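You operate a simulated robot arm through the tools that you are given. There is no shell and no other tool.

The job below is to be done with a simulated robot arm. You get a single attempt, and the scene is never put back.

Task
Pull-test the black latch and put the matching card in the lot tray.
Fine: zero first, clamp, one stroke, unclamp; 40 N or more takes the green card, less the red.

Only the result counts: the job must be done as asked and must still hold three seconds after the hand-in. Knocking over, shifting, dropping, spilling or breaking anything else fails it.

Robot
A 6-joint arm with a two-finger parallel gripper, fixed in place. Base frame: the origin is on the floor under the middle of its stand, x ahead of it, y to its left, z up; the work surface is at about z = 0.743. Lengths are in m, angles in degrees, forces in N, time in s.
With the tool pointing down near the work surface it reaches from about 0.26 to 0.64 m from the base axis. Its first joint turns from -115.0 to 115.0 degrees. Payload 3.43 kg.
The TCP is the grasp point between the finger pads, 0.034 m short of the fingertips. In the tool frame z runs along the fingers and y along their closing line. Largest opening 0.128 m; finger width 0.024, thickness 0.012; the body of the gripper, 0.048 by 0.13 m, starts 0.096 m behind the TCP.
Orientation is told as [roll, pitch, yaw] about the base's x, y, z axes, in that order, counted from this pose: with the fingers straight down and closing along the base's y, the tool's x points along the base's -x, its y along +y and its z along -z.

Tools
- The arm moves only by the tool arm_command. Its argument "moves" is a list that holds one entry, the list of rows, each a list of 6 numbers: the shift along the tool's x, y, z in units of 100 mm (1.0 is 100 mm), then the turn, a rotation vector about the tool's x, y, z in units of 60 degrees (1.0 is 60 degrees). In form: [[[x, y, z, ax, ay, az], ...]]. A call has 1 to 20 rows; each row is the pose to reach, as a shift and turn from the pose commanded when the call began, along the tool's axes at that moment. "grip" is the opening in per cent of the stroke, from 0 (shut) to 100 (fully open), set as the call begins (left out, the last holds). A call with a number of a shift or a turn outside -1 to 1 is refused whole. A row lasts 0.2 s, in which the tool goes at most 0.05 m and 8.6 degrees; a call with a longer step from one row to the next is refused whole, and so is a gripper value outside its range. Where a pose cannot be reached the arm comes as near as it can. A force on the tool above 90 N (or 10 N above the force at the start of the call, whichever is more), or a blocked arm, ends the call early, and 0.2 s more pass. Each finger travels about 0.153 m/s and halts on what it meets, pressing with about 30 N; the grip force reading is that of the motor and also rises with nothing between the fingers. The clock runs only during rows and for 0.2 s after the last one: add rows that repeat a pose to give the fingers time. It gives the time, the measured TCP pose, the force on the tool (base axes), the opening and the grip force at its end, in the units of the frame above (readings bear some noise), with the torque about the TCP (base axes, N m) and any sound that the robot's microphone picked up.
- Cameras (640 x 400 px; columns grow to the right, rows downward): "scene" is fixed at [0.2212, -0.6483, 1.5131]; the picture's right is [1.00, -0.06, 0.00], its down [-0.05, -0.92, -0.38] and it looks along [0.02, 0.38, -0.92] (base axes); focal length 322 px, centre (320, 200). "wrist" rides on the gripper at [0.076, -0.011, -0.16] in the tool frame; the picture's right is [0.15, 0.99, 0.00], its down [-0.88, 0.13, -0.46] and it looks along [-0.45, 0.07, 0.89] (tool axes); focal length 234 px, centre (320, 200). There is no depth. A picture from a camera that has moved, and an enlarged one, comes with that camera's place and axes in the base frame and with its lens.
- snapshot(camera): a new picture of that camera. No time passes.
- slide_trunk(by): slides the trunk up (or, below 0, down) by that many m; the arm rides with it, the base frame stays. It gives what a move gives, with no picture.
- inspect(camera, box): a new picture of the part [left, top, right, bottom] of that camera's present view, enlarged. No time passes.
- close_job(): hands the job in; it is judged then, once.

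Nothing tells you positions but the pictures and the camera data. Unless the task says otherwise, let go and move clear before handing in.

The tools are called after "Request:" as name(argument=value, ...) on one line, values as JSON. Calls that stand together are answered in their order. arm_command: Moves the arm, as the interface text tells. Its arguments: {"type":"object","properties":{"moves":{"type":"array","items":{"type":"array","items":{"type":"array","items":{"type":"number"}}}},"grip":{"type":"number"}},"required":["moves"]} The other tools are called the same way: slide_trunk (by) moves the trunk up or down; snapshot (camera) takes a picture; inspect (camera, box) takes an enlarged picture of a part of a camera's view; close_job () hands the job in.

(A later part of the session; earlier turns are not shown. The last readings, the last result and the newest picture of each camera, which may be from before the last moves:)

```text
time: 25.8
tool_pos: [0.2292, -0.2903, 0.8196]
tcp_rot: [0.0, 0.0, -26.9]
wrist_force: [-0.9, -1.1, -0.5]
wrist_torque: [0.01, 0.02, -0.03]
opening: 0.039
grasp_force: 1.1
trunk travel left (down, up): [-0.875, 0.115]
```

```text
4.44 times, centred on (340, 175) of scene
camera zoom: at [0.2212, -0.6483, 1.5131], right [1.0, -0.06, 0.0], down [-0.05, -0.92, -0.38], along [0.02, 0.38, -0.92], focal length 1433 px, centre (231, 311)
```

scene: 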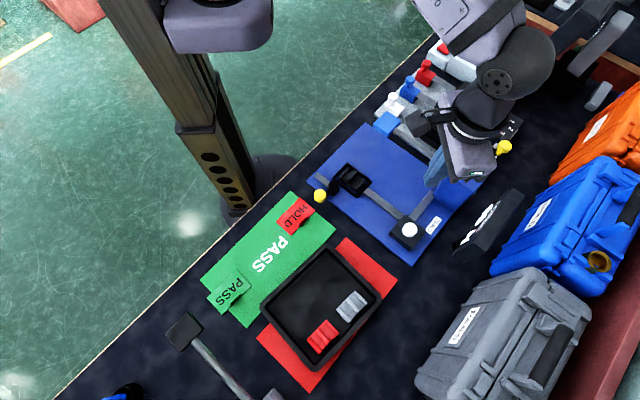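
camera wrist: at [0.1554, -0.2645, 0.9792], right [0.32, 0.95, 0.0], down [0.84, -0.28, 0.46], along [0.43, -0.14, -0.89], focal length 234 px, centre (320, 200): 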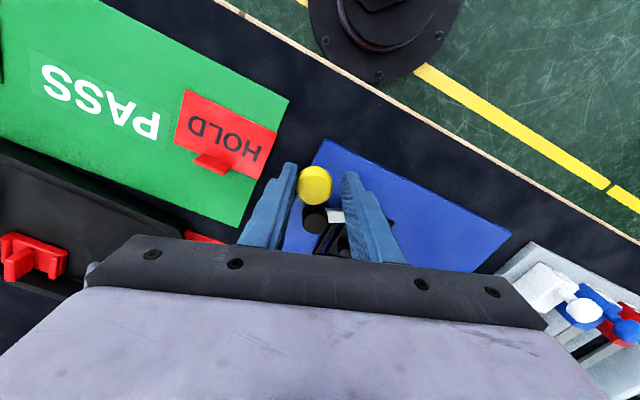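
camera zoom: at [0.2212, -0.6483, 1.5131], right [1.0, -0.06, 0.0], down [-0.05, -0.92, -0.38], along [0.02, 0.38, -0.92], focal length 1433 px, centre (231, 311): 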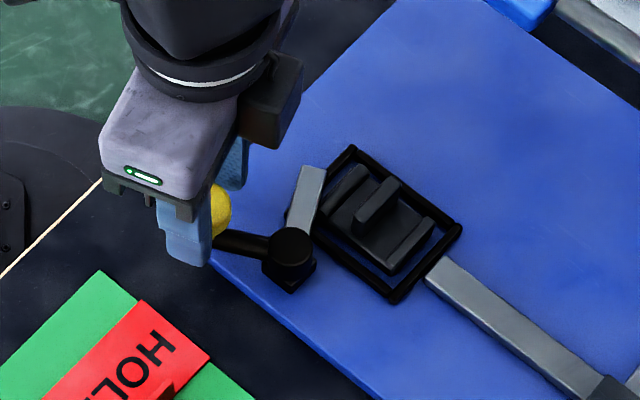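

The bar is now entering over the nest edge. I'll continue the swing in smaller steps and watch for a stop or a click.

Request:
arm_command(moves=[[[-0.002, 0.051, 0, 0, 0, 0.1], [-0.009, 0.102, 0, 0, 0, 0.2], [-0.021, 0.152, 0, 0, 0, 0.3]]])

Request:
inspect(camera="scene", box=[280, 130, 400, 220])

```text
time: 26.6
tool_pos: [0.2364, -0.2757, 0.8195]
tcp_rot: [0.0, -0.1, -45.0]
wrist_force: [-0.1, 0.1, -0.4]
wrist_torque: [-0.01, -0.01, 0.0]
opening: 0.0384
grasp_force: 0.1
trunk travel left (down, up): [-0.875, 0.115]
```

```text
4.44 times, centred on (340, 175) of scene
camera zoom: at [0.2212, -0.6483, 1.5131], right [1.0, -0.06, 0.0], down [-0.05, -0.92, -0.38], along [0.02, 0.38, -0.92], focal length 1433 px, centre (231, 311)
```

zoom: 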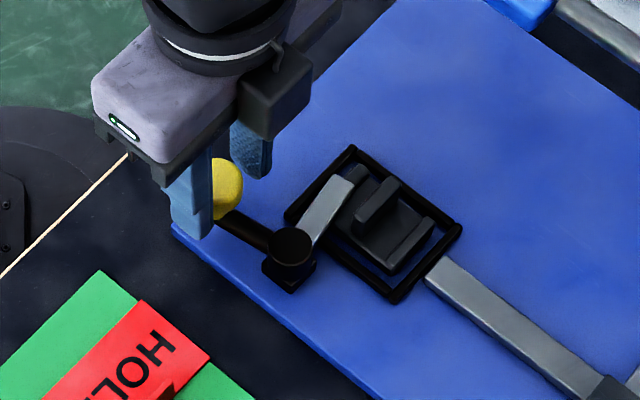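

The bar is over the latch's near end now, with no sound yet. I'll push a bit further to find the end stop.

Request:
arm_command(moves=[[[-0.001, 0.026, 0, 0, 0, 0.05], [-0.002, 0.051, 0, 0, 0, 0.1], [-0.005, 0.077, 0, 0, 0, 0.15], [-0.009, 0.102, 0, 0, 0, 0.2]]])

Request:
inspect(camera="scene", box=[280, 130, 400, 220])

Request:
snapshot(camera="wrist")

```text
time: 27.6
tool_pos: [0.2447, -0.2714, 0.8196]
tcp_rot: [0.0, -0.1, -56.9]
wrist_force: [-4.3, -6.0, -0.1]
wrist_torque: [-0.07, 0.1, 0.1]
opening: 0.0423
grasp_force: 3.6
trunk travel left (down, up): [-0.875, 0.115]
```

```text
4.44 times, centred on (340, 175) of scene
camera zoom: at [0.2212, -0.6483, 1.5131], right [1.0, -0.06, 0.0], down [-0.05, -0.92, -0.38], along [0.02, 0.38, -0.92], focal length 1433 px, centre (231, 311)
```

zoom: 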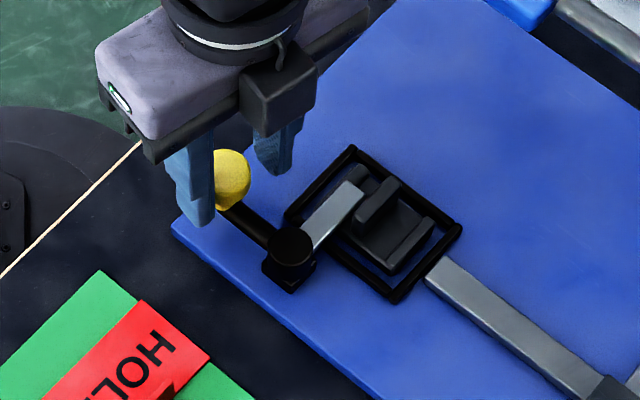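

```text
taken
camera wrist: at [0.193, -0.2132, 0.9787], right [0.75, 0.66, 0.0], down [0.59, -0.67, 0.46], along [0.3, -0.34, -0.89], focal length 234 px, centre (320, 200)
```

wrist: 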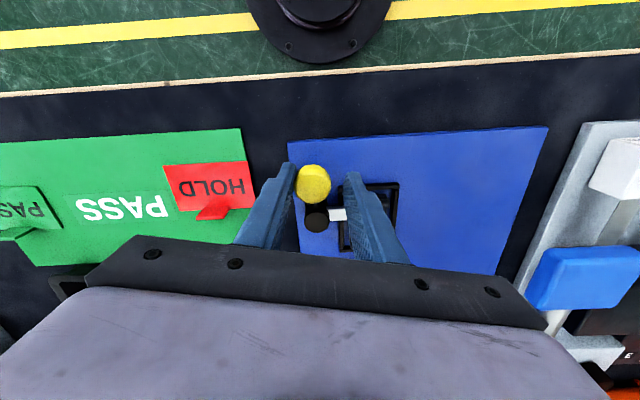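

The force jumped to about 7 N and the knob stopped following, so it looks like the end stop. I'll nudge slightly more to confirm it is firm.

Request:
arm_command(moves=[[[-0.001, 0.02, 0, 0, 0, 0], [-0.002, 0.04, 0, 0, 0, 0], [-0.002, 0.06, 0, 0, 0, 0]]])

Request:
inspect(camera="scene", box=[280, 130, 400, 220])

```text
time: 28.4
tool_pos: [0.2464, -0.268, 0.8205]
tcp_rot: [0.1, 0.0, -56.9]
wrist_force: [-15.6, -15.4, -1.4]
wrist_torque: [-0.47, 0.16, 0.17]
opening: 0.051
grasp_force: 11.4
trunk travel left (down, up): [-0.875, 0.115]
```

```text
4.44 times, centred on (340, 175) of scene
camera zoom: at [0.2212, -0.6483, 1.5131], right [1.0, -0.06, 0.0], down [-0.05, -0.92, -0.38], along [0.02, 0.38, -0.92], focal length 1433 px, centre (231, 311)
```

zoom: 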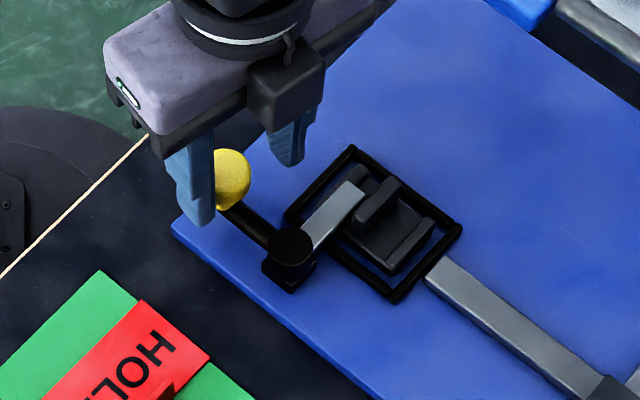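

The clamp is firmly at its stop with the bar across the latch. I'll back off, open the fingers and lift straight up so nothing drags the knob back.

Request:
arm_command(moves=[[[0, -0.03, 0, 0, 0, 0], [0, -0.07, 0, 0, 0, 0], [0, -0.07, 0, 0, 0, 0]]])

Request:
arm_command(moves=[[[0, 0, 0, 0, 0, 0], [0, 0, -0.05, 0, 0, 0], [0, 0, -0.3, 0, 0, 0], [0, 0, -0.6, 0, 0, 0], [0, 0, -1.0, 0, 0, 0]]], grip=50)

Request:
snapshot(camera="wrist")

Request:
snapshot(camera="scene")

```text
time: 29.2
tool_pos: [0.2447, -0.2693, 0.8197]
tcp_rot: [0.1, 0.0, -56.9]
wrist_force: [-3.6, -4.2, 1.5]
wrist_torque: [-0.05, 0.08, 0.01]
opening: 0.0414
grasp_force: 3.0
trunk travel left (down, up): [-0.875, 0.115]
```

```text
time: 30.4
tool_pos: [0.2422, -0.2673, 0.9214]
tcp_rot: [0.0, 0.0, -56.8]
wrist_force: [-1.6, -0.6, -0.3]
wrist_torque: [-0.03, -0.02, 0.02]
opening: 0.0641
grasp_force: 0.0
trunk travel left (down, up): [-0.875, 0.115]
```

```text
taken
camera wrist: at [0.1922, -0.2117, 1.0805], right [0.75, 0.66, 0.0], down [0.59, -0.67, 0.46], along [0.3, -0.34, -0.89], focal length 234 px, centre (320, 200)
```

wrist: 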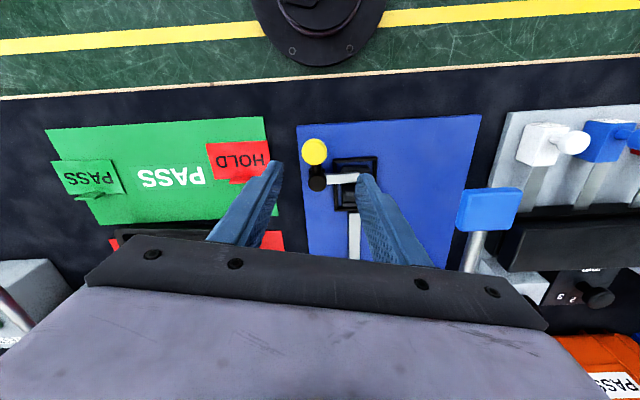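

```text
taken
```

scene: 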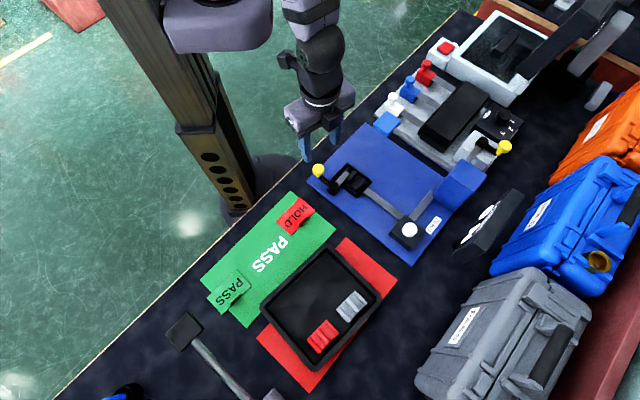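

The clamp is closed and the knob stays put. Next I'll go over the light-blue grip, near (0.405,-0.19,0.865), and take a close look before the stroke.

Request:
arm_command(moves=[[[0, 0, -0.3, 0, 0, 0], [-0.04, 0.3, -0.3, 0, 0, 0], [-0.08, 0.6, -0.3, 0, 0, 0], [-0.12, 0.9, -0.3, 0, 0, 0]]])

Request:
arm_command(moves=[[[-0.04, 0.3, 0, 0, 0, -0.07], [-0.08, 0.6, 0, 0, 0, -0.14], [-0.128, 0.886, 0, 0, 0, -0.2]]])

Request:
snapshot(camera="wrist")

Request:
snapshot(camera="scene")

```text
time: 31.4
tool_pos: [0.3258, -0.2304, 0.9489]
tcp_rot: [-0.1, 0.1, -56.8]
wrist_force: [-0.2, 0.0, 0.0]
wrist_torque: [-0.01, 0.02, 0.01]
opening: 0.064
grasp_force: 0.1
trunk travel left (down, up): [-0.875, 0.115]
```

```text
time: 32.2
tool_pos: [0.4074, -0.1926, 0.9492]
tcp_rot: [0.0, 0.0, -44.8]
wrist_force: [0.8, -0.6, -0.3]
wrist_torque: [0.02, 0.02, -0.01]
opening: 0.0641
grasp_force: 0.1
trunk travel left (down, up): [-0.875, 0.115]
```

```text
taken
camera wrist: at [0.346, -0.1477, 1.1093], right [0.59, 0.81, 0.0], down [0.72, -0.53, 0.45], along [0.37, -0.27, -0.89], focal length 234 px, centre (320, 200)
```

wrist: 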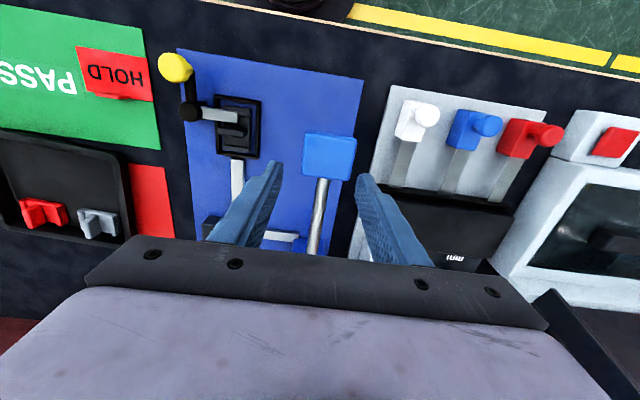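

```text
taken
```

scene: 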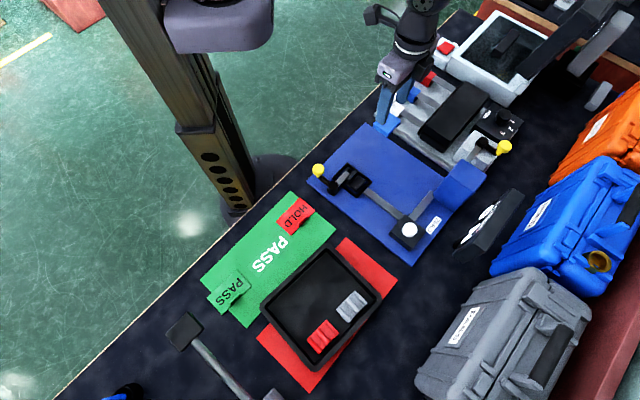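

The grip is about 6 × 5 cm with its top near (0.412,-0.184,0.86), above the blue plate. I'll close the fingers, centre over it and come down to just above its top.

Request:
arm_command(moves=[[[0.028, 0.093, 0, 0, 0, 0], [0.028, 0.093, 0.2, 0, 0, 0], [0.028, 0.093, 0.4, 0, 0, 0], [0.028, 0.093, 0.45, 0, 0, 0]]], grip=0)

Request:
snapshot(camera="wrist")

Request:
inspect(camera="scene", box=[340, 60, 500, 180])

```text
time: 33.2
tool_pos: [0.4118, -0.1852, 0.9047]
tcp_rot: [0.0, 0.0, -44.9]
wrist_force: [0.6, -0.3, -0.5]
wrist_torque: [0.0, 0.0, -0.01]
opening: 0.0
grasp_force: 29.5
trunk travel left (down, up): [-0.875, 0.115]
```

```text
taken
camera wrist: at [0.3492, -0.1395, 1.0642], right [0.59, 0.8, 0.0], down [0.72, -0.53, 0.46], along [0.37, -0.27, -0.89], focal length 234 px, centre (320, 200)
```

wrist: 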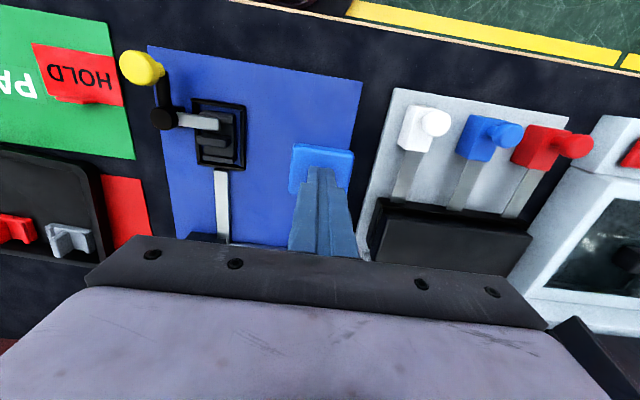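

```text
3.33 times, centred on (420, 120) of scene
camera zoom: at [0.2212, -0.6483, 1.5131], right [1.0, -0.06, 0.0], down [-0.05, -0.92, -0.38], along [0.02, 0.38, -0.92], focal length 1075 px, centre (-13, 467)
```

zoom: 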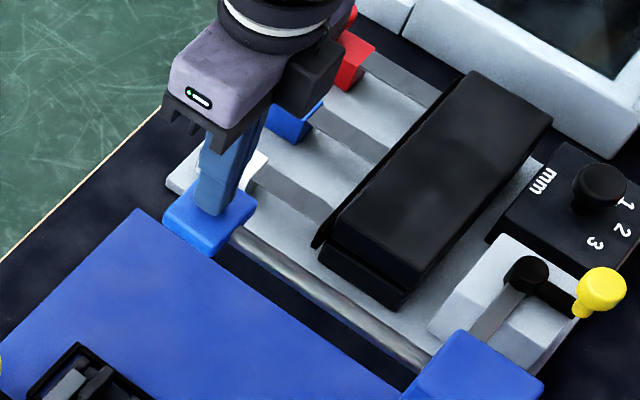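

The closed tips are centred over the grip, about 1 cm above. I'll come down in small steps to touch it.

Request:
arm_command(moves=[[[0, 0, 0.04, 0, 0, 0], [0, 0, 0.08, 0, 0, 0], [0, 0, 0.12, 0, 0, 0]]])

```text
time: 34.0
tool_pos: [0.4104, -0.1849, 0.8935]
tcp_rot: [0.0, 0.0, -44.8]
wrist_force: [-1.0, 0.3, 2.4]
wrist_torque: [0.0, -0.01, -0.01]
opening: 0.0
grasp_force: 29.8
trunk travel left (down, up): [-0.875, 0.115]
```

Contact at tip z ≈ 0.86 with 2.4 N. I'll press a little further to see whether the lever yields downward.

Request:
arm_command(moves=[[[0, 0, 0.02, 0, 0, 0], [0, 0, 0.04, 0, 0, 0]]])

Request:
inspect(camera="scene", box=[340, 60, 500, 180])

```text
time: 34.6
tool_pos: [0.4112, -0.1854, 0.8894]
tcp_rot: [0.0, 0.0, -44.8]
wrist_force: [-0.9, -0.8, 3.2]
wrist_torque: [0.0, 0.02, 0.03]
opening: 0.0
grasp_force: 29.9
trunk travel left (down, up): [-0.875, 0.115]
```

```text
3.33 times, centred on (420, 120) of scene
camera zoom: at [0.2212, -0.6483, 1.5131], right [1.0, -0.06, 0.0], down [-0.05, -0.92, -0.38], along [0.02, 0.38, -0.92], focal length 1075 px, centre (-13, 467)
```

zoom: 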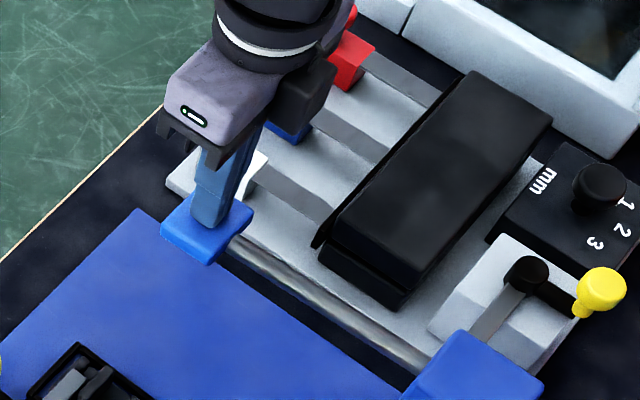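

The lever goes down smoothly at about 3 N, so this is the stroke direction. I'll continue the same downward stroke without letting it return.

Request:
arm_command(moves=[[[-0.003, 0, 0.08, 0, 0, 0], [-0.008, 0, 0.16, 0, 0, 0], [-0.017, 0, 0.24, 0, 0, 0], [-0.03, 0, 0.32, 0, 0, 0]]])

Request:
inspect(camera="scene", box=[340, 60, 500, 180])

Request:
inspect(camera="scene", box=[440, 170, 540, 270])

```text
time: 35.6
tool_pos: [0.4131, -0.1866, 0.8564]
tcp_rot: [0.0, 0.0, -44.8]
wrist_force: [-2.2, 1.5, 5.0]
wrist_torque: [-0.01, 0.0, -0.01]
opening: 0.0
grasp_force: 29.7
trunk travel left (down, up): [-0.875, 0.115]
```

```text
3.33 times, centred on (420, 120) of scene
camera zoom: at [0.2212, -0.6483, 1.5131], right [1.0, -0.06, 0.0], down [-0.05, -0.92, -0.38], along [0.02, 0.38, -0.92], focal length 1075 px, centre (-13, 467)
```

zoom: 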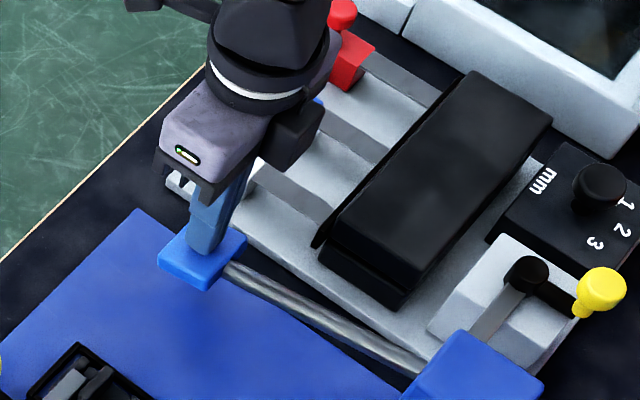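

```text
4.00 times, centred on (490, 220) of scene
camera zoom: at [0.2212, -0.6483, 1.5131], right [1.0, -0.06, 0.0], down [-0.05, -0.92, -0.38], along [0.02, 0.38, -0.92], focal length 1290 px, centre (-360, 120)
```

zoom: 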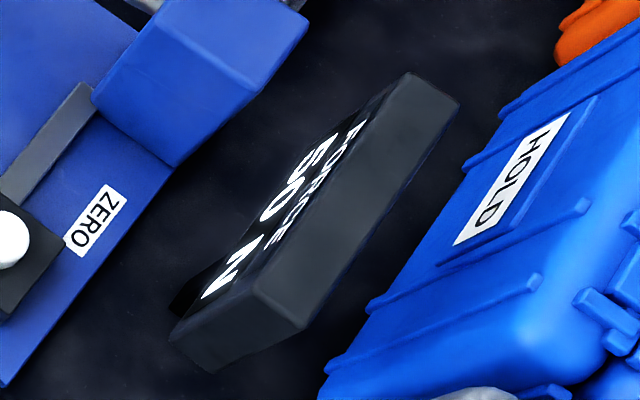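

The display has jumped to what looks like 50 N mid-stroke. I'll finish the stroke down to its end stop before judging the reading.

Request:
arm_command(moves=[[[-0.015, 0, 0.08, 0, 0, 0], [-0.033, 0, 0.16, 0, 0, 0], [-0.055, 0, 0.24, 0, 0, 0]]])

Request:
inspect(camera="scene", box=[340, 60, 500, 180])

Request:
inspect(camera="scene", box=[440, 170, 540, 270])

```text
time: 36.4
tool_pos: [0.4162, -0.1878, 0.8405]
tcp_rot: [0.2, -0.5, -44.8]
wrist_force: [-14.6, 12.3, 70.0]
wrist_torque: [-0.24, -0.05, 0.14]
opening: 0.0
grasp_force: 29.9
trunk travel left (down, up): [-0.875, 0.115]
```

```text
3.33 times, centred on (420, 120) of scene
camera zoom: at [0.2212, -0.6483, 1.5131], right [1.0, -0.06, 0.0], down [-0.05, -0.92, -0.38], along [0.02, 0.38, -0.92], focal length 1075 px, centre (-13, 467)
```

zoom: 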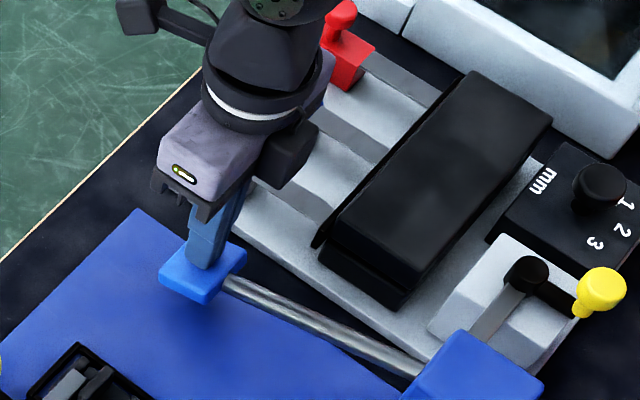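

```text
4.00 times, centred on (490, 220) of scene
camera zoom: at [0.2212, -0.6483, 1.5131], right [1.0, -0.06, 0.0], down [-0.05, -0.92, -0.38], along [0.02, 0.38, -0.92], focal length 1290 px, centre (-360, 120)
```

zoom: 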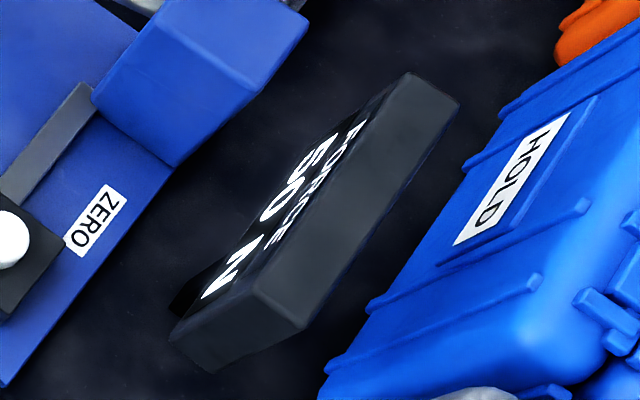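

I've reached the end stop (70 N) and the display still shows about 50 N. I'll ease back up slowly along the same path so the lever can return under control.

Request:
arm_command(moves=[[[0.022, 0, -0.08, 0, 0, 0], [0.04, 0, -0.16, 0, 0, 0], [0.055, 0, -0.24, 0, 0, 0], [0.065, 0, -0.32, 0, 0, 0], [0.075, 0, -0.4, 0, 0, 0], [0.08, 0, -0.48, 0, 0, 0], [0.083, 0, -0.56, 0, 0, 0], [0.085, 0, -0.62, 0, 0, 0]]])

Request:
inspect(camera="scene", box=[340, 60, 500, 180])

Request:
inspect(camera="scene", box=[440, 170, 540, 270])

```text
time: 38.2
tool_pos: [0.4125, -0.1856, 0.8948]
tcp_rot: [0.1, -0.1, -44.9]
wrist_force: [-0.6, -1.3, 2.1]
wrist_torque: [-0.05, 0.01, -0.02]
opening: 0.0001
grasp_force: 29.5
trunk travel left (down, up): [-0.875, 0.115]
```

```text
3.33 times, centred on (420, 120) of scene
camera zoom: at [0.2212, -0.6483, 1.5131], right [1.0, -0.06, 0.0], down [-0.05, -0.92, -0.38], along [0.02, 0.38, -0.92], focal length 1075 px, centre (-13, 467)
```

zoom: 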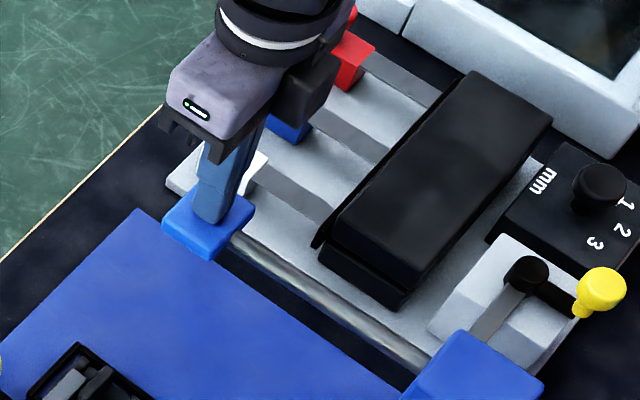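

```text
4.00 times, centred on (490, 220) of scene
camera zoom: at [0.2212, -0.6483, 1.5131], right [1.0, -0.06, 0.0], down [-0.05, -0.92, -0.38], along [0.02, 0.38, -0.92], focal length 1290 px, centre (-360, 120)
```

zoom: 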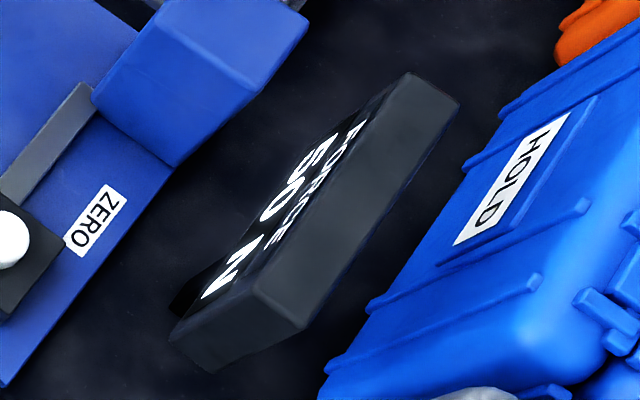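

The lever is back at its top and the display is holding its reading. I'll lift clear and look at the display straight on.

Request:
arm_command(moves=[[[0, 0, -0.05, 0, 0, 0], [0, 0, -0.2, 0, 0, 0], [0, 0, -0.5, 0, 0, 0], [0, 0, -0.9, 0, 0, 0]]])

Request:
arm_command(moves=[[[0, -0.1, -0.1, 0, 0, -0.14], [0, -0.25, -0.2, 0, 0, -0.28], [0, -0.4, -0.3, 0, 0, -0.42], [0, -0.6, -0.4, 0, 0, -0.56], [0, -0.8, -0.5, 0, 0, -0.7], [0, -0.9, -0.5, 0, 0, -0.84], [0, -1.0, -0.5, 0, 0, -0.98]]])

Request:
snapshot(camera="wrist")

```text
time: 39.2
tool_pos: [0.4105, -0.1825, 0.9858]
tcp_rot: [0.1, 0.0, -44.8]
wrist_force: [-0.1, 0.5, -0.7]
wrist_torque: [-0.02, -0.01, -0.01]
opening: 0.0
grasp_force: 30.2
trunk travel left (down, up): [-0.875, 0.115]
```

```text
time: 40.8
tool_pos: [0.3408, -0.256, 1.0347]
tcp_rot: [0.0, 0.0, 14.0]
wrist_force: [-0.7, 0.9, -0.3]
wrist_torque: [-0.01, -0.04, 0.0]
opening: 0.0
grasp_force: 30.0
trunk travel left (down, up): [-0.875, 0.115]
```

```text
taken
camera wrist: at [0.2702, -0.285, 1.1937], right [-0.38, 0.92, 0.0], down [0.82, 0.34, 0.46], along [0.42, 0.17, -0.89], focal length 234 px, centre (320, 200)
```

wrist: 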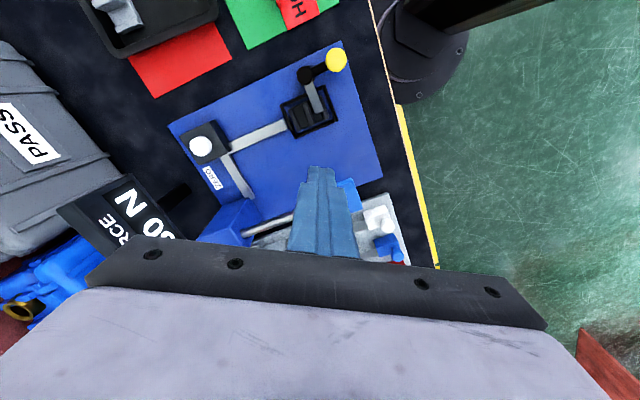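

The first digit is hidden behind the gripper. I'll turn a little further to see the whole display.

Request:
arm_command(moves=[[[0, 0, 0, 0, 0, -0.14], [0, 0, 0, 0, 0, -0.28], [0, 0, 0, 0, 0, -0.42], [0, 0, 0, 0, 0, -0.52]]])

Request:
snapshot(camera="wrist")

Request:
inspect(camera="wrist", box=[0, 130, 200, 290])

```text
time: 41.8
tool_pos: [0.341, -0.2551, 1.0347]
tcp_rot: [-0.1, 0.0, 45.4]
wrist_force: [0.7, -0.1, -0.7]
wrist_torque: [0.01, 0.01, 0.0]
opening: 0.0001
grasp_force: 29.7
trunk travel left (down, up): [-0.875, 0.115]
```

```text
taken
camera wrist: at [0.2954, -0.3172, 1.1937], right [-0.81, 0.59, 0.0], down [0.53, 0.72, 0.46], along [0.27, 0.37, -0.89], focal length 234 px, centre (320, 200)
```

wrist: 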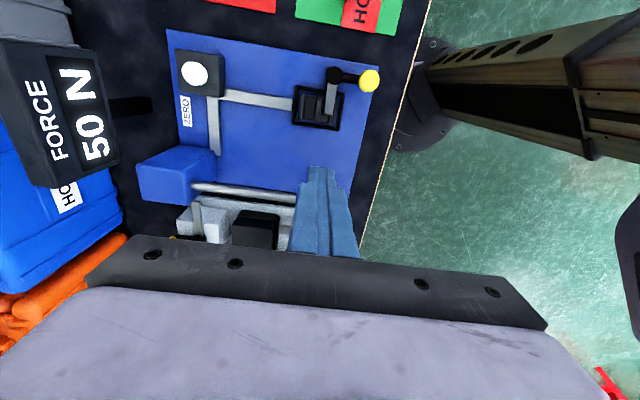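

```text
2.50 times, centred on (100, 210) of wrist
camera zoom: at [0.2954, -0.3172, 1.1937], right [-0.81, 0.59, 0.0], down [0.53, 0.72, 0.46], along [0.27, 0.37, -0.89], focal length 585 px, centre (870, 175)
```

zoom: 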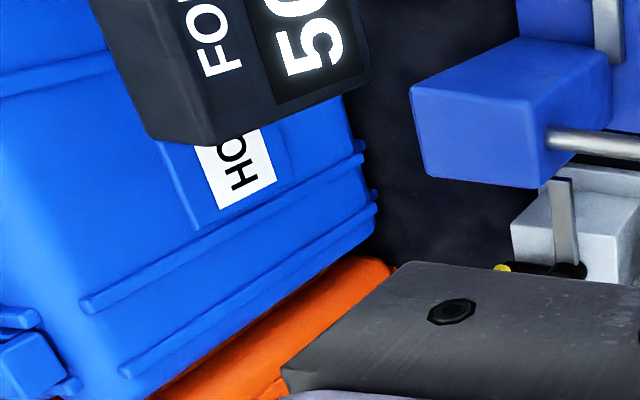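

The display reads 50 N, which is 40 N or more, so the green PASS card is the matching one. Next I'll unclamp: go back over the knob, now near (0.2365,-0.273), with the fingers open.

Request:
arm_command(moves=[[[0.12, 0.08, 0, 0, 0, 0.14], [0.24, 0.16, 0, 0, 0, 0.28], [0.36, 0.24, 0, 0, 0, 0.42], [0.48, 0.32, 0, 0, 0, 0.56], [0.6, 0.4, 0, 0, 0, 0.7], [0.72, 0.48, 0, 0, 0, 0.84], [0.85, 0.56, 0, 0, 0, 0.98]]], grip=50)

Request:
arm_command(moves=[[[0, 0, 0.1, 0, 0, 0.13], [0, 0, 0.3, 0, 0, 0.26], [0, 0, 0.5, 0, 0, 0.39], [0, 0, 0.6, 0, 0, 0.52]]])

Request:
snapshot(camera="wrist")

```text
time: 43.4
tool_pos: [0.2411, -0.276, 1.0349]
tcp_rot: [0.1, 0.0, -13.8]
wrist_force: [-0.1, -0.8, -0.2]
wrist_torque: [-0.01, -0.04, -0.02]
opening: 0.0639
grasp_force: 0.1
trunk travel left (down, up): [-0.875, 0.115]
```

```text
time: 44.4
tool_pos: [0.2403, -0.2762, 0.9739]
tcp_rot: [0.0, -0.1, -45.0]
wrist_force: [0.2, -0.2, 0.0]
wrist_torque: [-0.01, -0.02, -0.07]
opening: 0.0641
grasp_force: 0.1
trunk travel left (down, up): [-0.875, 0.115]
```

```text
taken
camera wrist: at [0.1791, -0.2304, 1.1339], right [0.6, 0.8, 0.0], down [0.72, -0.53, 0.46], along [0.37, -0.27, -0.89], focal length 234 px, centre (320, 200)
```

wrist: 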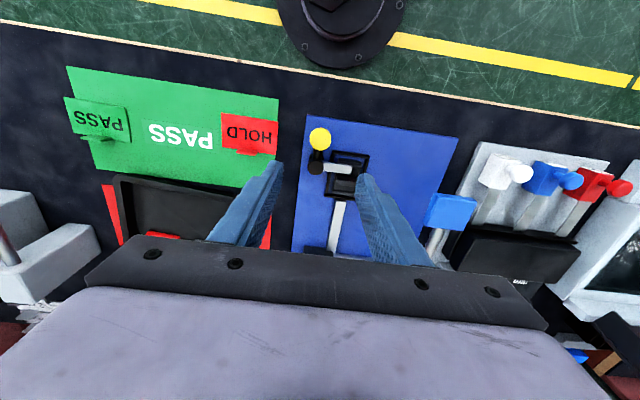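

The knob is centred between the fingers at about (0.2375,-0.273). I'll lower around it.

Request:
arm_command(moves=[[[0.043, 0.003, 0.35, 0, 0, 0], [0.043, 0.003, 0.7, 0, 0, 0], [0.043, 0.003, 1.0, 0, 0, 0]]])

Request:
arm_command(moves=[[[0, 0, 0.2, 0, 0, 0], [0, 0, 0.4, 0, 0, 0], [0, 0, 0.54, 0, 0, 0]]])

Request:
snapshot(camera="wrist")

Request:
inspect(camera="scene", box=[280, 130, 400, 220])

```text
time: 45.2
tool_pos: [0.2391, -0.2742, 0.8746]
tcp_rot: [0.0, -0.1, -44.8]
wrist_force: [0.2, -0.2, 0.6]
wrist_torque: [0.02, 0.03, 0.04]
opening: 0.0639
grasp_force: 0.1
trunk travel left (down, up): [-0.875, 0.115]
```

```text
time: 46.0
tool_pos: [0.2387, -0.273, 0.8214]
tcp_rot: [0.0, -0.1, -44.8]
wrist_force: [0.0, -0.3, 0.6]
wrist_torque: [0.02, 0.05, -0.01]
opening: 0.064
grasp_force: 0.0
trunk travel left (down, up): [-0.875, 0.115]
```

```text
taken
camera wrist: at [0.1767, -0.2278, 0.9802], right [0.59, 0.8, 0.0], down [0.72, -0.53, 0.46], along [0.37, -0.27, -0.89], focal length 234 px, centre (320, 200)
```

wrist: 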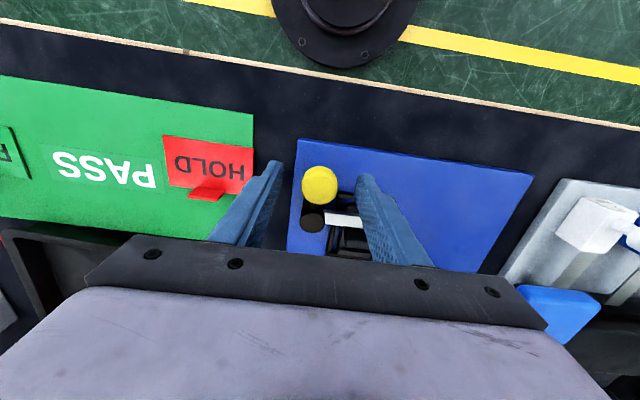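

```text
4.44 times, centred on (340, 175) of scene
camera zoom: at [0.2212, -0.6483, 1.5131], right [1.0, -0.06, 0.0], down [-0.05, -0.92, -0.38], along [0.02, 0.38, -0.92], focal length 1433 px, centre (231, 311)
```

zoom: 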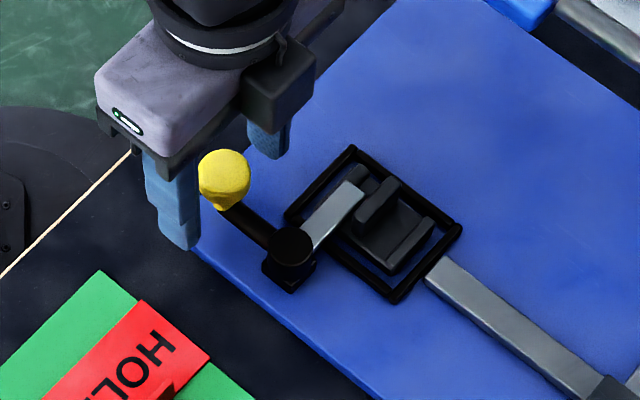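

The fingers straddle the knob. I'll narrow the cage and swing it counter-clockwise back to the open position.

Request:
arm_command(moves=[[[0, 0, 0, 0, 0, 0], [-0.003, -0.052, 0, 0, 0, -0.1], [-0.011, -0.104, 0, 0, 0, -0.2], [-0.025, -0.155, 0, 0, 0, -0.3], [-0.043, -0.203, 0, 0, 0, -0.4]]], grip=30)

Request:
arm_command(moves=[[[-0.003, -0.052, 0, 0, 0, -0.1], [-0.011, -0.104, 0, 0, 0, -0.2], [-0.025, -0.155, 0, 0, 0, -0.3], [-0.043, -0.203, 0, 0, 0, -0.4]]])

Request:
inspect(camera="scene", box=[280, 130, 400, 220])

Request:
snapshot(camera="wrist")

```text
time: 47.2
tool_pos: [0.2284, -0.2914, 0.8204]
tcp_rot: [0.0, 0.0, -20.7]
wrist_force: [-0.1, 2.3, 0.4]
wrist_torque: [-0.01, 0.0, 0.03]
opening: 0.039
grasp_force: 0.6
trunk travel left (down, up): [-0.875, 0.115]
```

```text
time: 48.2
tool_pos: [0.2235, -0.3105, 0.8203]
tcp_rot: [0.0, 0.0, 3.3]
wrist_force: [-0.8, 0.0, 1.9]
wrist_torque: [0.03, 0.0, 0.01]
opening: 0.0389
grasp_force: 0.7
trunk travel left (down, up): [-0.875, 0.115]
```

```text
4.44 times, centred on (340, 175) of scene
camera zoom: at [0.2212, -0.6483, 1.5131], right [1.0, -0.06, 0.0], down [-0.05, -0.92, -0.38], along [0.02, 0.38, -0.92], focal length 1433 px, centre (231, 311)
```

zoom: 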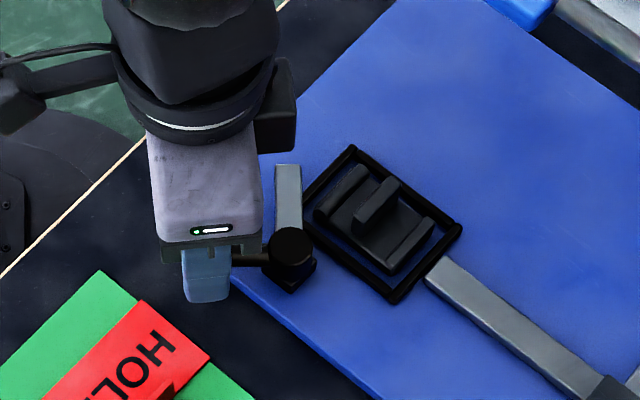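

```text
taken
camera wrist: at [0.1486, -0.3262, 0.9798], right [-0.2, 0.98, 0.0], down [0.87, 0.18, 0.46], along [0.45, 0.09, -0.89], focal length 234 px, centre (320, 200)
```

wrist: 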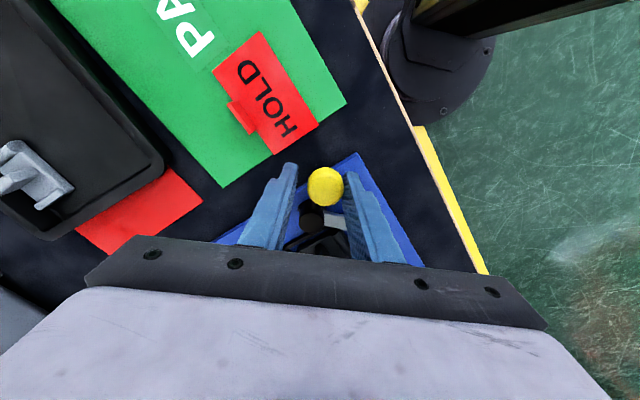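

The knob is coming back smoothly at about half-way. I'll continue toward the original open position, watching for the stop.

Request:
arm_command(moves=[[[-0.003, -0.052, 0, 0, 0, -0.1], [-0.011, -0.104, 0, 0, 0, -0.2], [-0.025, -0.155, 0, 0, 0, -0.3], [-0.043, -0.203, 0, 0, 0, -0.4]]])

Request:
arm_command(moves=[[[-0.003, -0.052, 0, 0, 0, -0.1], [-0.011, -0.104, 0, 0, 0, -0.2], [-0.025, -0.155, 0, 0, 0, -0.3]]])

Request:
inspect(camera="scene", box=[280, 130, 400, 220])

Request:
snapshot(camera="wrist")

```text
time: 49.2
tool_pos: [0.2299, -0.3315, 0.8209]
tcp_rot: [0.0, 0.0, 27.2]
wrist_force: [-0.5, 0.1, 0.4]
wrist_torque: [0.02, 0.04, 0.01]
opening: 0.0387
grasp_force: 0.6
trunk travel left (down, up): [-0.875, 0.115]
```

```text
time: 50.0
tool_pos: [0.2385, -0.3446, 0.8205]
tcp_rot: [0.1, 0.0, 45.3]
wrist_force: [-0.2, 0.3, -0.6]
wrist_torque: [-0.02, 0.0, 0.03]
opening: 0.0383
grasp_force: 0.1
trunk travel left (down, up): [-0.875, 0.115]
```

```text
4.44 times, centred on (340, 175) of scene
camera zoom: at [0.2212, -0.6483, 1.5131], right [1.0, -0.06, 0.0], down [-0.05, -0.92, -0.38], along [0.02, 0.38, -0.92], focal length 1433 px, centre (231, 311)
```

zoom: 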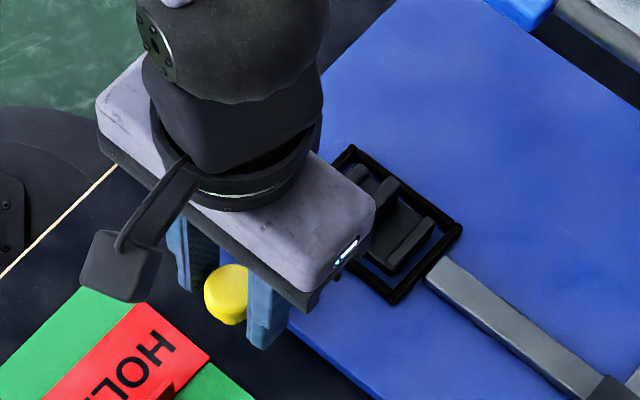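

```text
taken
camera wrist: at [0.1935, -0.4058, 0.9801], right [-0.81, 0.59, 0.0], down [0.53, 0.72, 0.46], along [0.27, 0.37, -0.89], focal length 234 px, centre (320, 200)
```

wrist: 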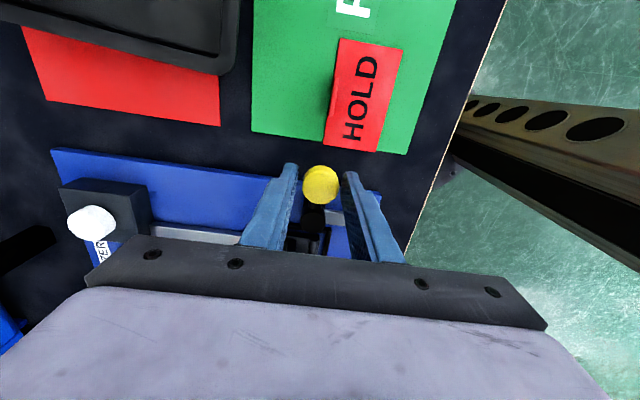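

The knob is almost exactly where it started. I'll push gently a few more millimetres to be sure it reaches its open stop.

Request:
arm_command(moves=[[[-0.002, -0.03, 0, 0, 0, -0.03], [-0.003, -0.06, 0, 0, 0, -0.06], [-0.004, -0.085, 0, 0, 0, -0.08]]])

Request:
inspect(camera="scene", box=[280, 130, 400, 220])

```text
time: 50.8
tool_pos: [0.244, -0.3481, 0.8206]
tcp_rot: [0.2, -0.1, 50.0]
wrist_force: [-4.3, 5.1, 4.0]
wrist_torque: [0.14, 0.08, 0.03]
opening: 0.0423
grasp_force: 3.3
trunk travel left (down, up): [-0.875, 0.115]
```

```text
4.44 times, centred on (340, 175) of scene
camera zoom: at [0.2212, -0.6483, 1.5131], right [1.0, -0.06, 0.0], down [-0.05, -0.92, -0.38], along [0.02, 0.38, -0.92], focal length 1433 px, centre (231, 311)
```

zoom: 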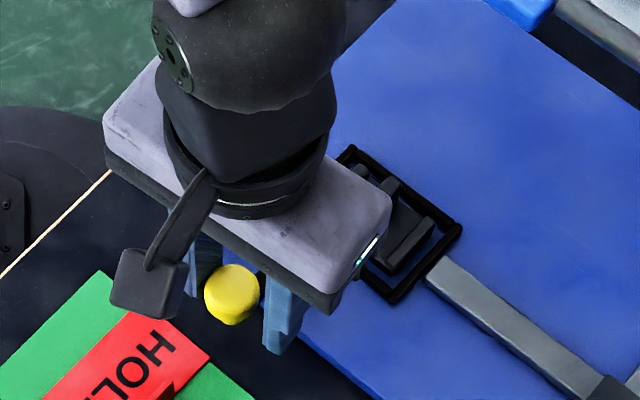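

The knob is back at its original stop, so the clamp is open. I'll back off, open the fingers and lift away.

Request:
arm_command(moves=[[[0, 0.03, 0, 0, 0, 0], [0, 0.05, 0, 0, 0, 0.04]]])

Request:
arm_command(moves=[[[0, 0, 0, 0, 0, 0], [0, 0, -0.05, 0, 0, 0], [0, 0, -0.3, 0, 0, 0], [0, 0, -0.6, 0, 0, 0], [0, 0, -1.0, 0, 0, 0]]], grip=50)

Request:
arm_command(moves=[[[0, 0, -0.3, 0, 0, 0], [0, 0, -0.6, 0, 0, 0], [0, 0, -0.8, 0, 0, 0]]])

Request:
snapshot(camera="wrist")

Request:
snapshot(camera="scene")

```text
time: 51.4
tool_pos: [0.2415, -0.3481, 0.82]
tcp_rot: [-0.2, 0.1, 47.6]
wrist_force: [-1.4, 0.7, -0.3]
wrist_torque: [0.01, -0.02, 0.01]
opening: 0.0387
grasp_force: 0.7
trunk travel left (down, up): [-0.875, 0.115]
```

```text
time: 52.6
tool_pos: [0.2406, -0.3456, 0.9214]
tcp_rot: [-0.1, -0.1, 47.6]
wrist_force: [0.2, 0.0, -0.6]
wrist_torque: [-0.01, 0.0, 0.01]
opening: 0.064
grasp_force: 0.2
trunk travel left (down, up): [-0.875, 0.115]
```

```text
time: 53.4
tool_pos: [0.2411, -0.3466, 1.0024]
tcp_rot: [0.0, -0.1, 47.6]
wrist_force: [0.1, -0.1, 0.4]
wrist_torque: [-0.01, -0.04, 0.01]
opening: 0.0641
grasp_force: 0.1
trunk travel left (down, up): [-0.875, 0.115]
```

```text
taken
camera wrist: at [0.1977, -0.4093, 1.1609], right [-0.83, 0.56, 0.0], down [0.5, 0.74, 0.46], along [0.25, 0.38, -0.89], focal length 234 px, centre (320, 200)
```

wrist: 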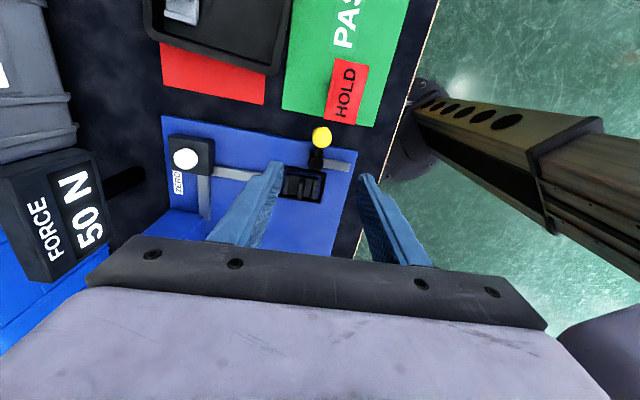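

```text
taken
```

scene: 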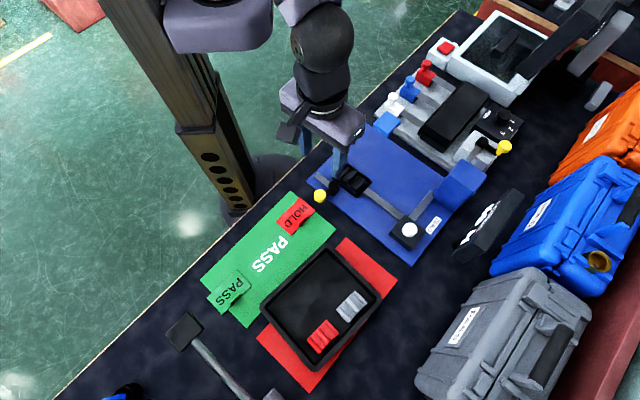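

The clamp is open, the display still holds 50 N, and nothing else has moved. Next is the green PASS card near (0.02,-0.545); I'll move over toward it at height and look at its tab.

Request:
arm_command(moves=[[[0.33, 0, 0, 0, 0, 0], [0.66, 0, 0, 0, 0, 0], [1.0, 0, 0, 0, 0, 0]]])

Request:
arm_command(moves=[[[0.33, 0, 0, 0, 0, 0], [0.66, 0, 0, 0, 0, 0], [1.0, 0, 0, 0, 0, 0]]])

Request:
snapshot(camera="wrist")

Request:
snapshot(camera="scene")

```text
time: 54.2
tool_pos: [0.1723, -0.4221, 1.0018]
tcp_rot: [0.0, -0.1, 47.6]
wrist_force: [-0.2, -0.8, -0.1]
wrist_torque: [-0.02, -0.04, 0.0]
opening: 0.0638
grasp_force: 0.0
trunk travel left (down, up): [-0.875, 0.115]
```

```text
time: 55.0
tool_pos: [0.1045, -0.496, 0.9985]
tcp_rot: [0.0, 0.0, 47.6]
wrist_force: [-0.7, 0.1, -0.5]
wrist_torque: [0.04, -0.01, 0.0]
opening: 0.0641
grasp_force: 0.2
trunk travel left (down, up): [-0.875, 0.115]
```

```text
taken
camera wrist: at [0.0613, -0.5587, 1.1599], right [-0.83, 0.56, 0.0], down [0.5, 0.74, 0.46], along [0.26, 0.38, -0.89], focal length 234 px, centre (320, 200)
```

wrist: 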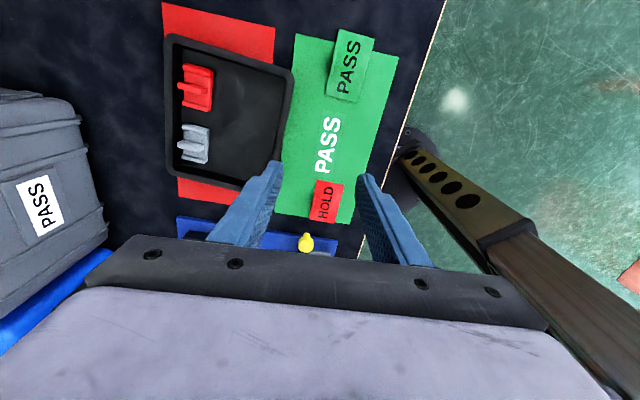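

```text
taken
```

scene: 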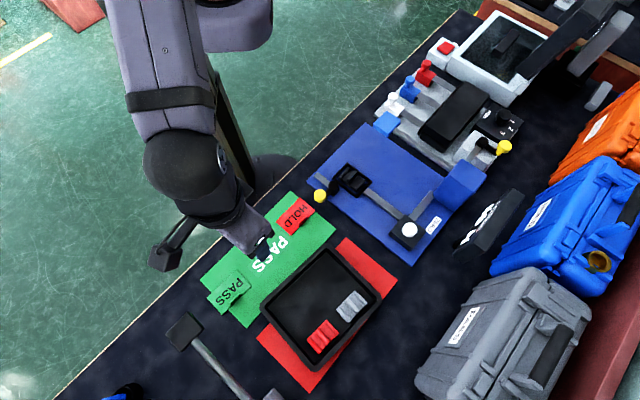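

I now have a good overhead view of the tray and both cards. I'll zoom in on each.

Request:
inspect(camera="wrist", box=[300, 20, 400, 110])

Request:
inspect(camera="wrist", box=[150, 0, 310, 200])

Request:
inspect(camera="scene", box=[190, 250, 290, 330])

Request:
inspect(camera="scene", box=[250, 230, 410, 390])

```text
4.44 times, centred on (350, 65) of wrist
camera zoom: at [0.0613, -0.5587, 1.1599], right [-0.83, 0.56, 0.0], down [0.5, 0.74, 0.46], along [0.26, 0.38, -0.89], focal length 1041 px, centre (187, 800)
```

zoom: 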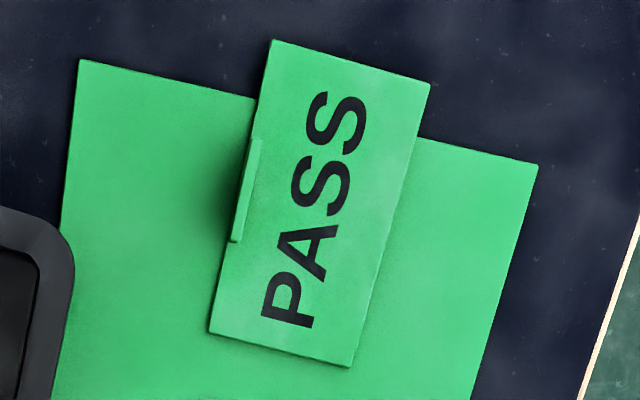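

```text
2.00 times, centred on (230, 100) of wrist
camera zoom: at [0.0613, -0.5587, 1.1599], right [-0.83, 0.56, 0.0], down [0.5, 0.74, 0.46], along [0.26, 0.38, -0.89], focal length 468 px, centre (500, 400)
```

zoom: 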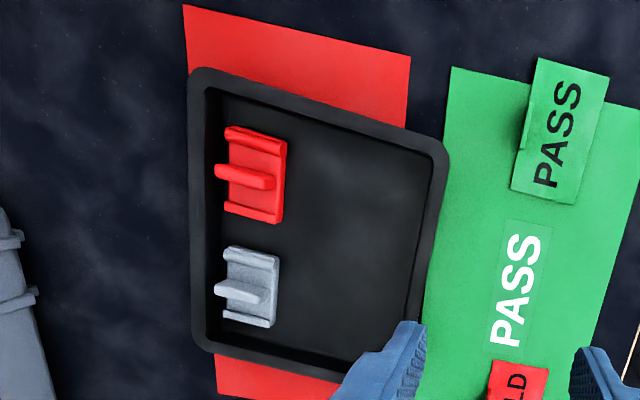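

```text
5.00 times, centred on (240, 290) of scene
camera zoom: at [0.2212, -0.6483, 1.5131], right [1.0, -0.06, 0.0], down [-0.05, -0.92, -0.38], along [0.02, 0.38, -0.92], focal length 1612 px, centre (720, -250)
```

zoom: 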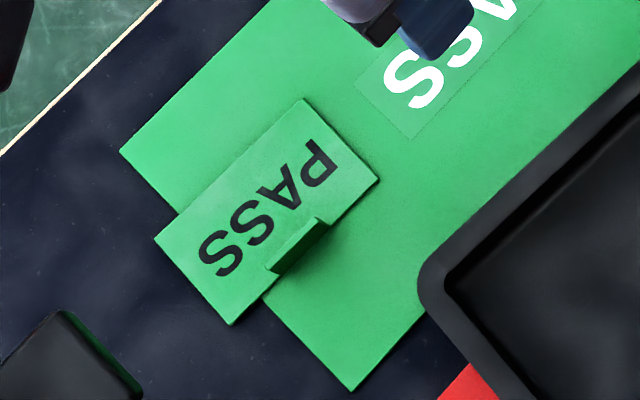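

```text
2.50 times, centred on (330, 310) of scene
camera zoom: at [0.2212, -0.6483, 1.5131], right [1.0, -0.06, 0.0], down [-0.05, -0.92, -0.38], along [0.02, 0.38, -0.92], focal length 806 px, centre (295, -75)
```

zoom: 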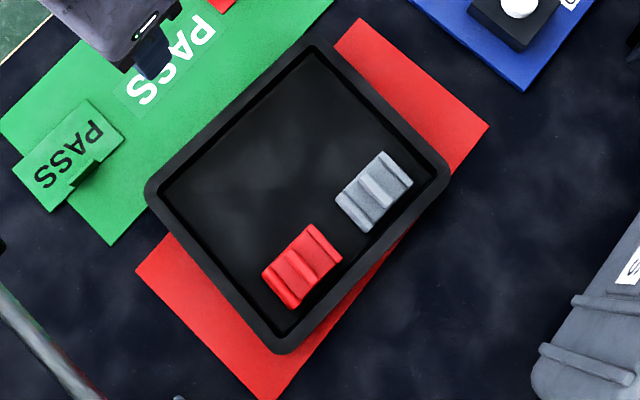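

The card's tab stands on its outward long edge at about (0.034,-0.566). I'll move above it, align the closing line across the tab (yaw 43°), and descend part way to look.

Request:
arm_command(moves=[[[0.33, 0.015, 0, 0, 0, 0.02], [0.66, 0.03, 0, 0, 0, 0.05], [0.989, 0.045, 0, 0, 0, 0.077]]])

Request:
arm_command(moves=[[[0, 0, 0.4, 0, 0, 0], [0, 0, 0.8, 0, 0, 0], [0, 0, 1.0, 0, 0, 0]]])

Request:
snapshot(camera="wrist")

Request:
inspect(camera="scene", box=[180, 240, 300, 330])

```text
time: 55.8
tool_pos: [0.0354, -0.5638, 1.0007]
tcp_rot: [0.0, -0.2, 42.8]
wrist_force: [0.5, -0.6, 0.4]
wrist_torque: [-0.01, 0.03, 0.02]
opening: 0.0643
grasp_force: 0.0
trunk travel left (down, up): [-0.875, 0.115]
```

```text
time: 56.6
tool_pos: [0.0372, -0.5645, 0.8999]
tcp_rot: [0.0, 0.0, 42.9]
wrist_force: [0.0, -0.4, -0.6]
wrist_torque: [0.03, -0.02, -0.02]
opening: 0.0641
grasp_force: 0.1
trunk travel left (down, up): [-0.875, 0.115]
```

```text
taken
camera wrist: at [-0.0119, -0.6239, 1.0591], right [-0.78, 0.62, 0.0], down [0.56, 0.7, 0.46], along [0.28, 0.36, -0.89], focal length 234 px, centre (320, 200)
```

wrist: 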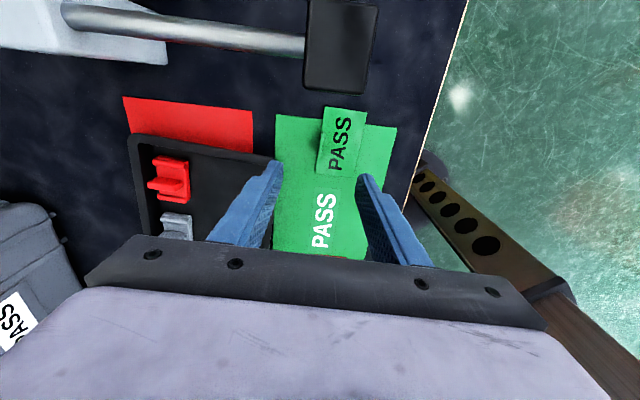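

```text
4.44 times, centred on (240, 285) of scene
camera zoom: at [0.2212, -0.6483, 1.5131], right [1.0, -0.06, 0.0], down [-0.05, -0.92, -0.38], along [0.02, 0.38, -0.92], focal length 1433 px, centre (676, -178)
```

zoom: 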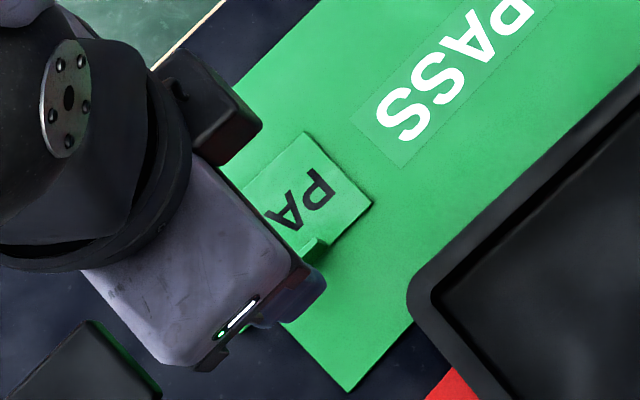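

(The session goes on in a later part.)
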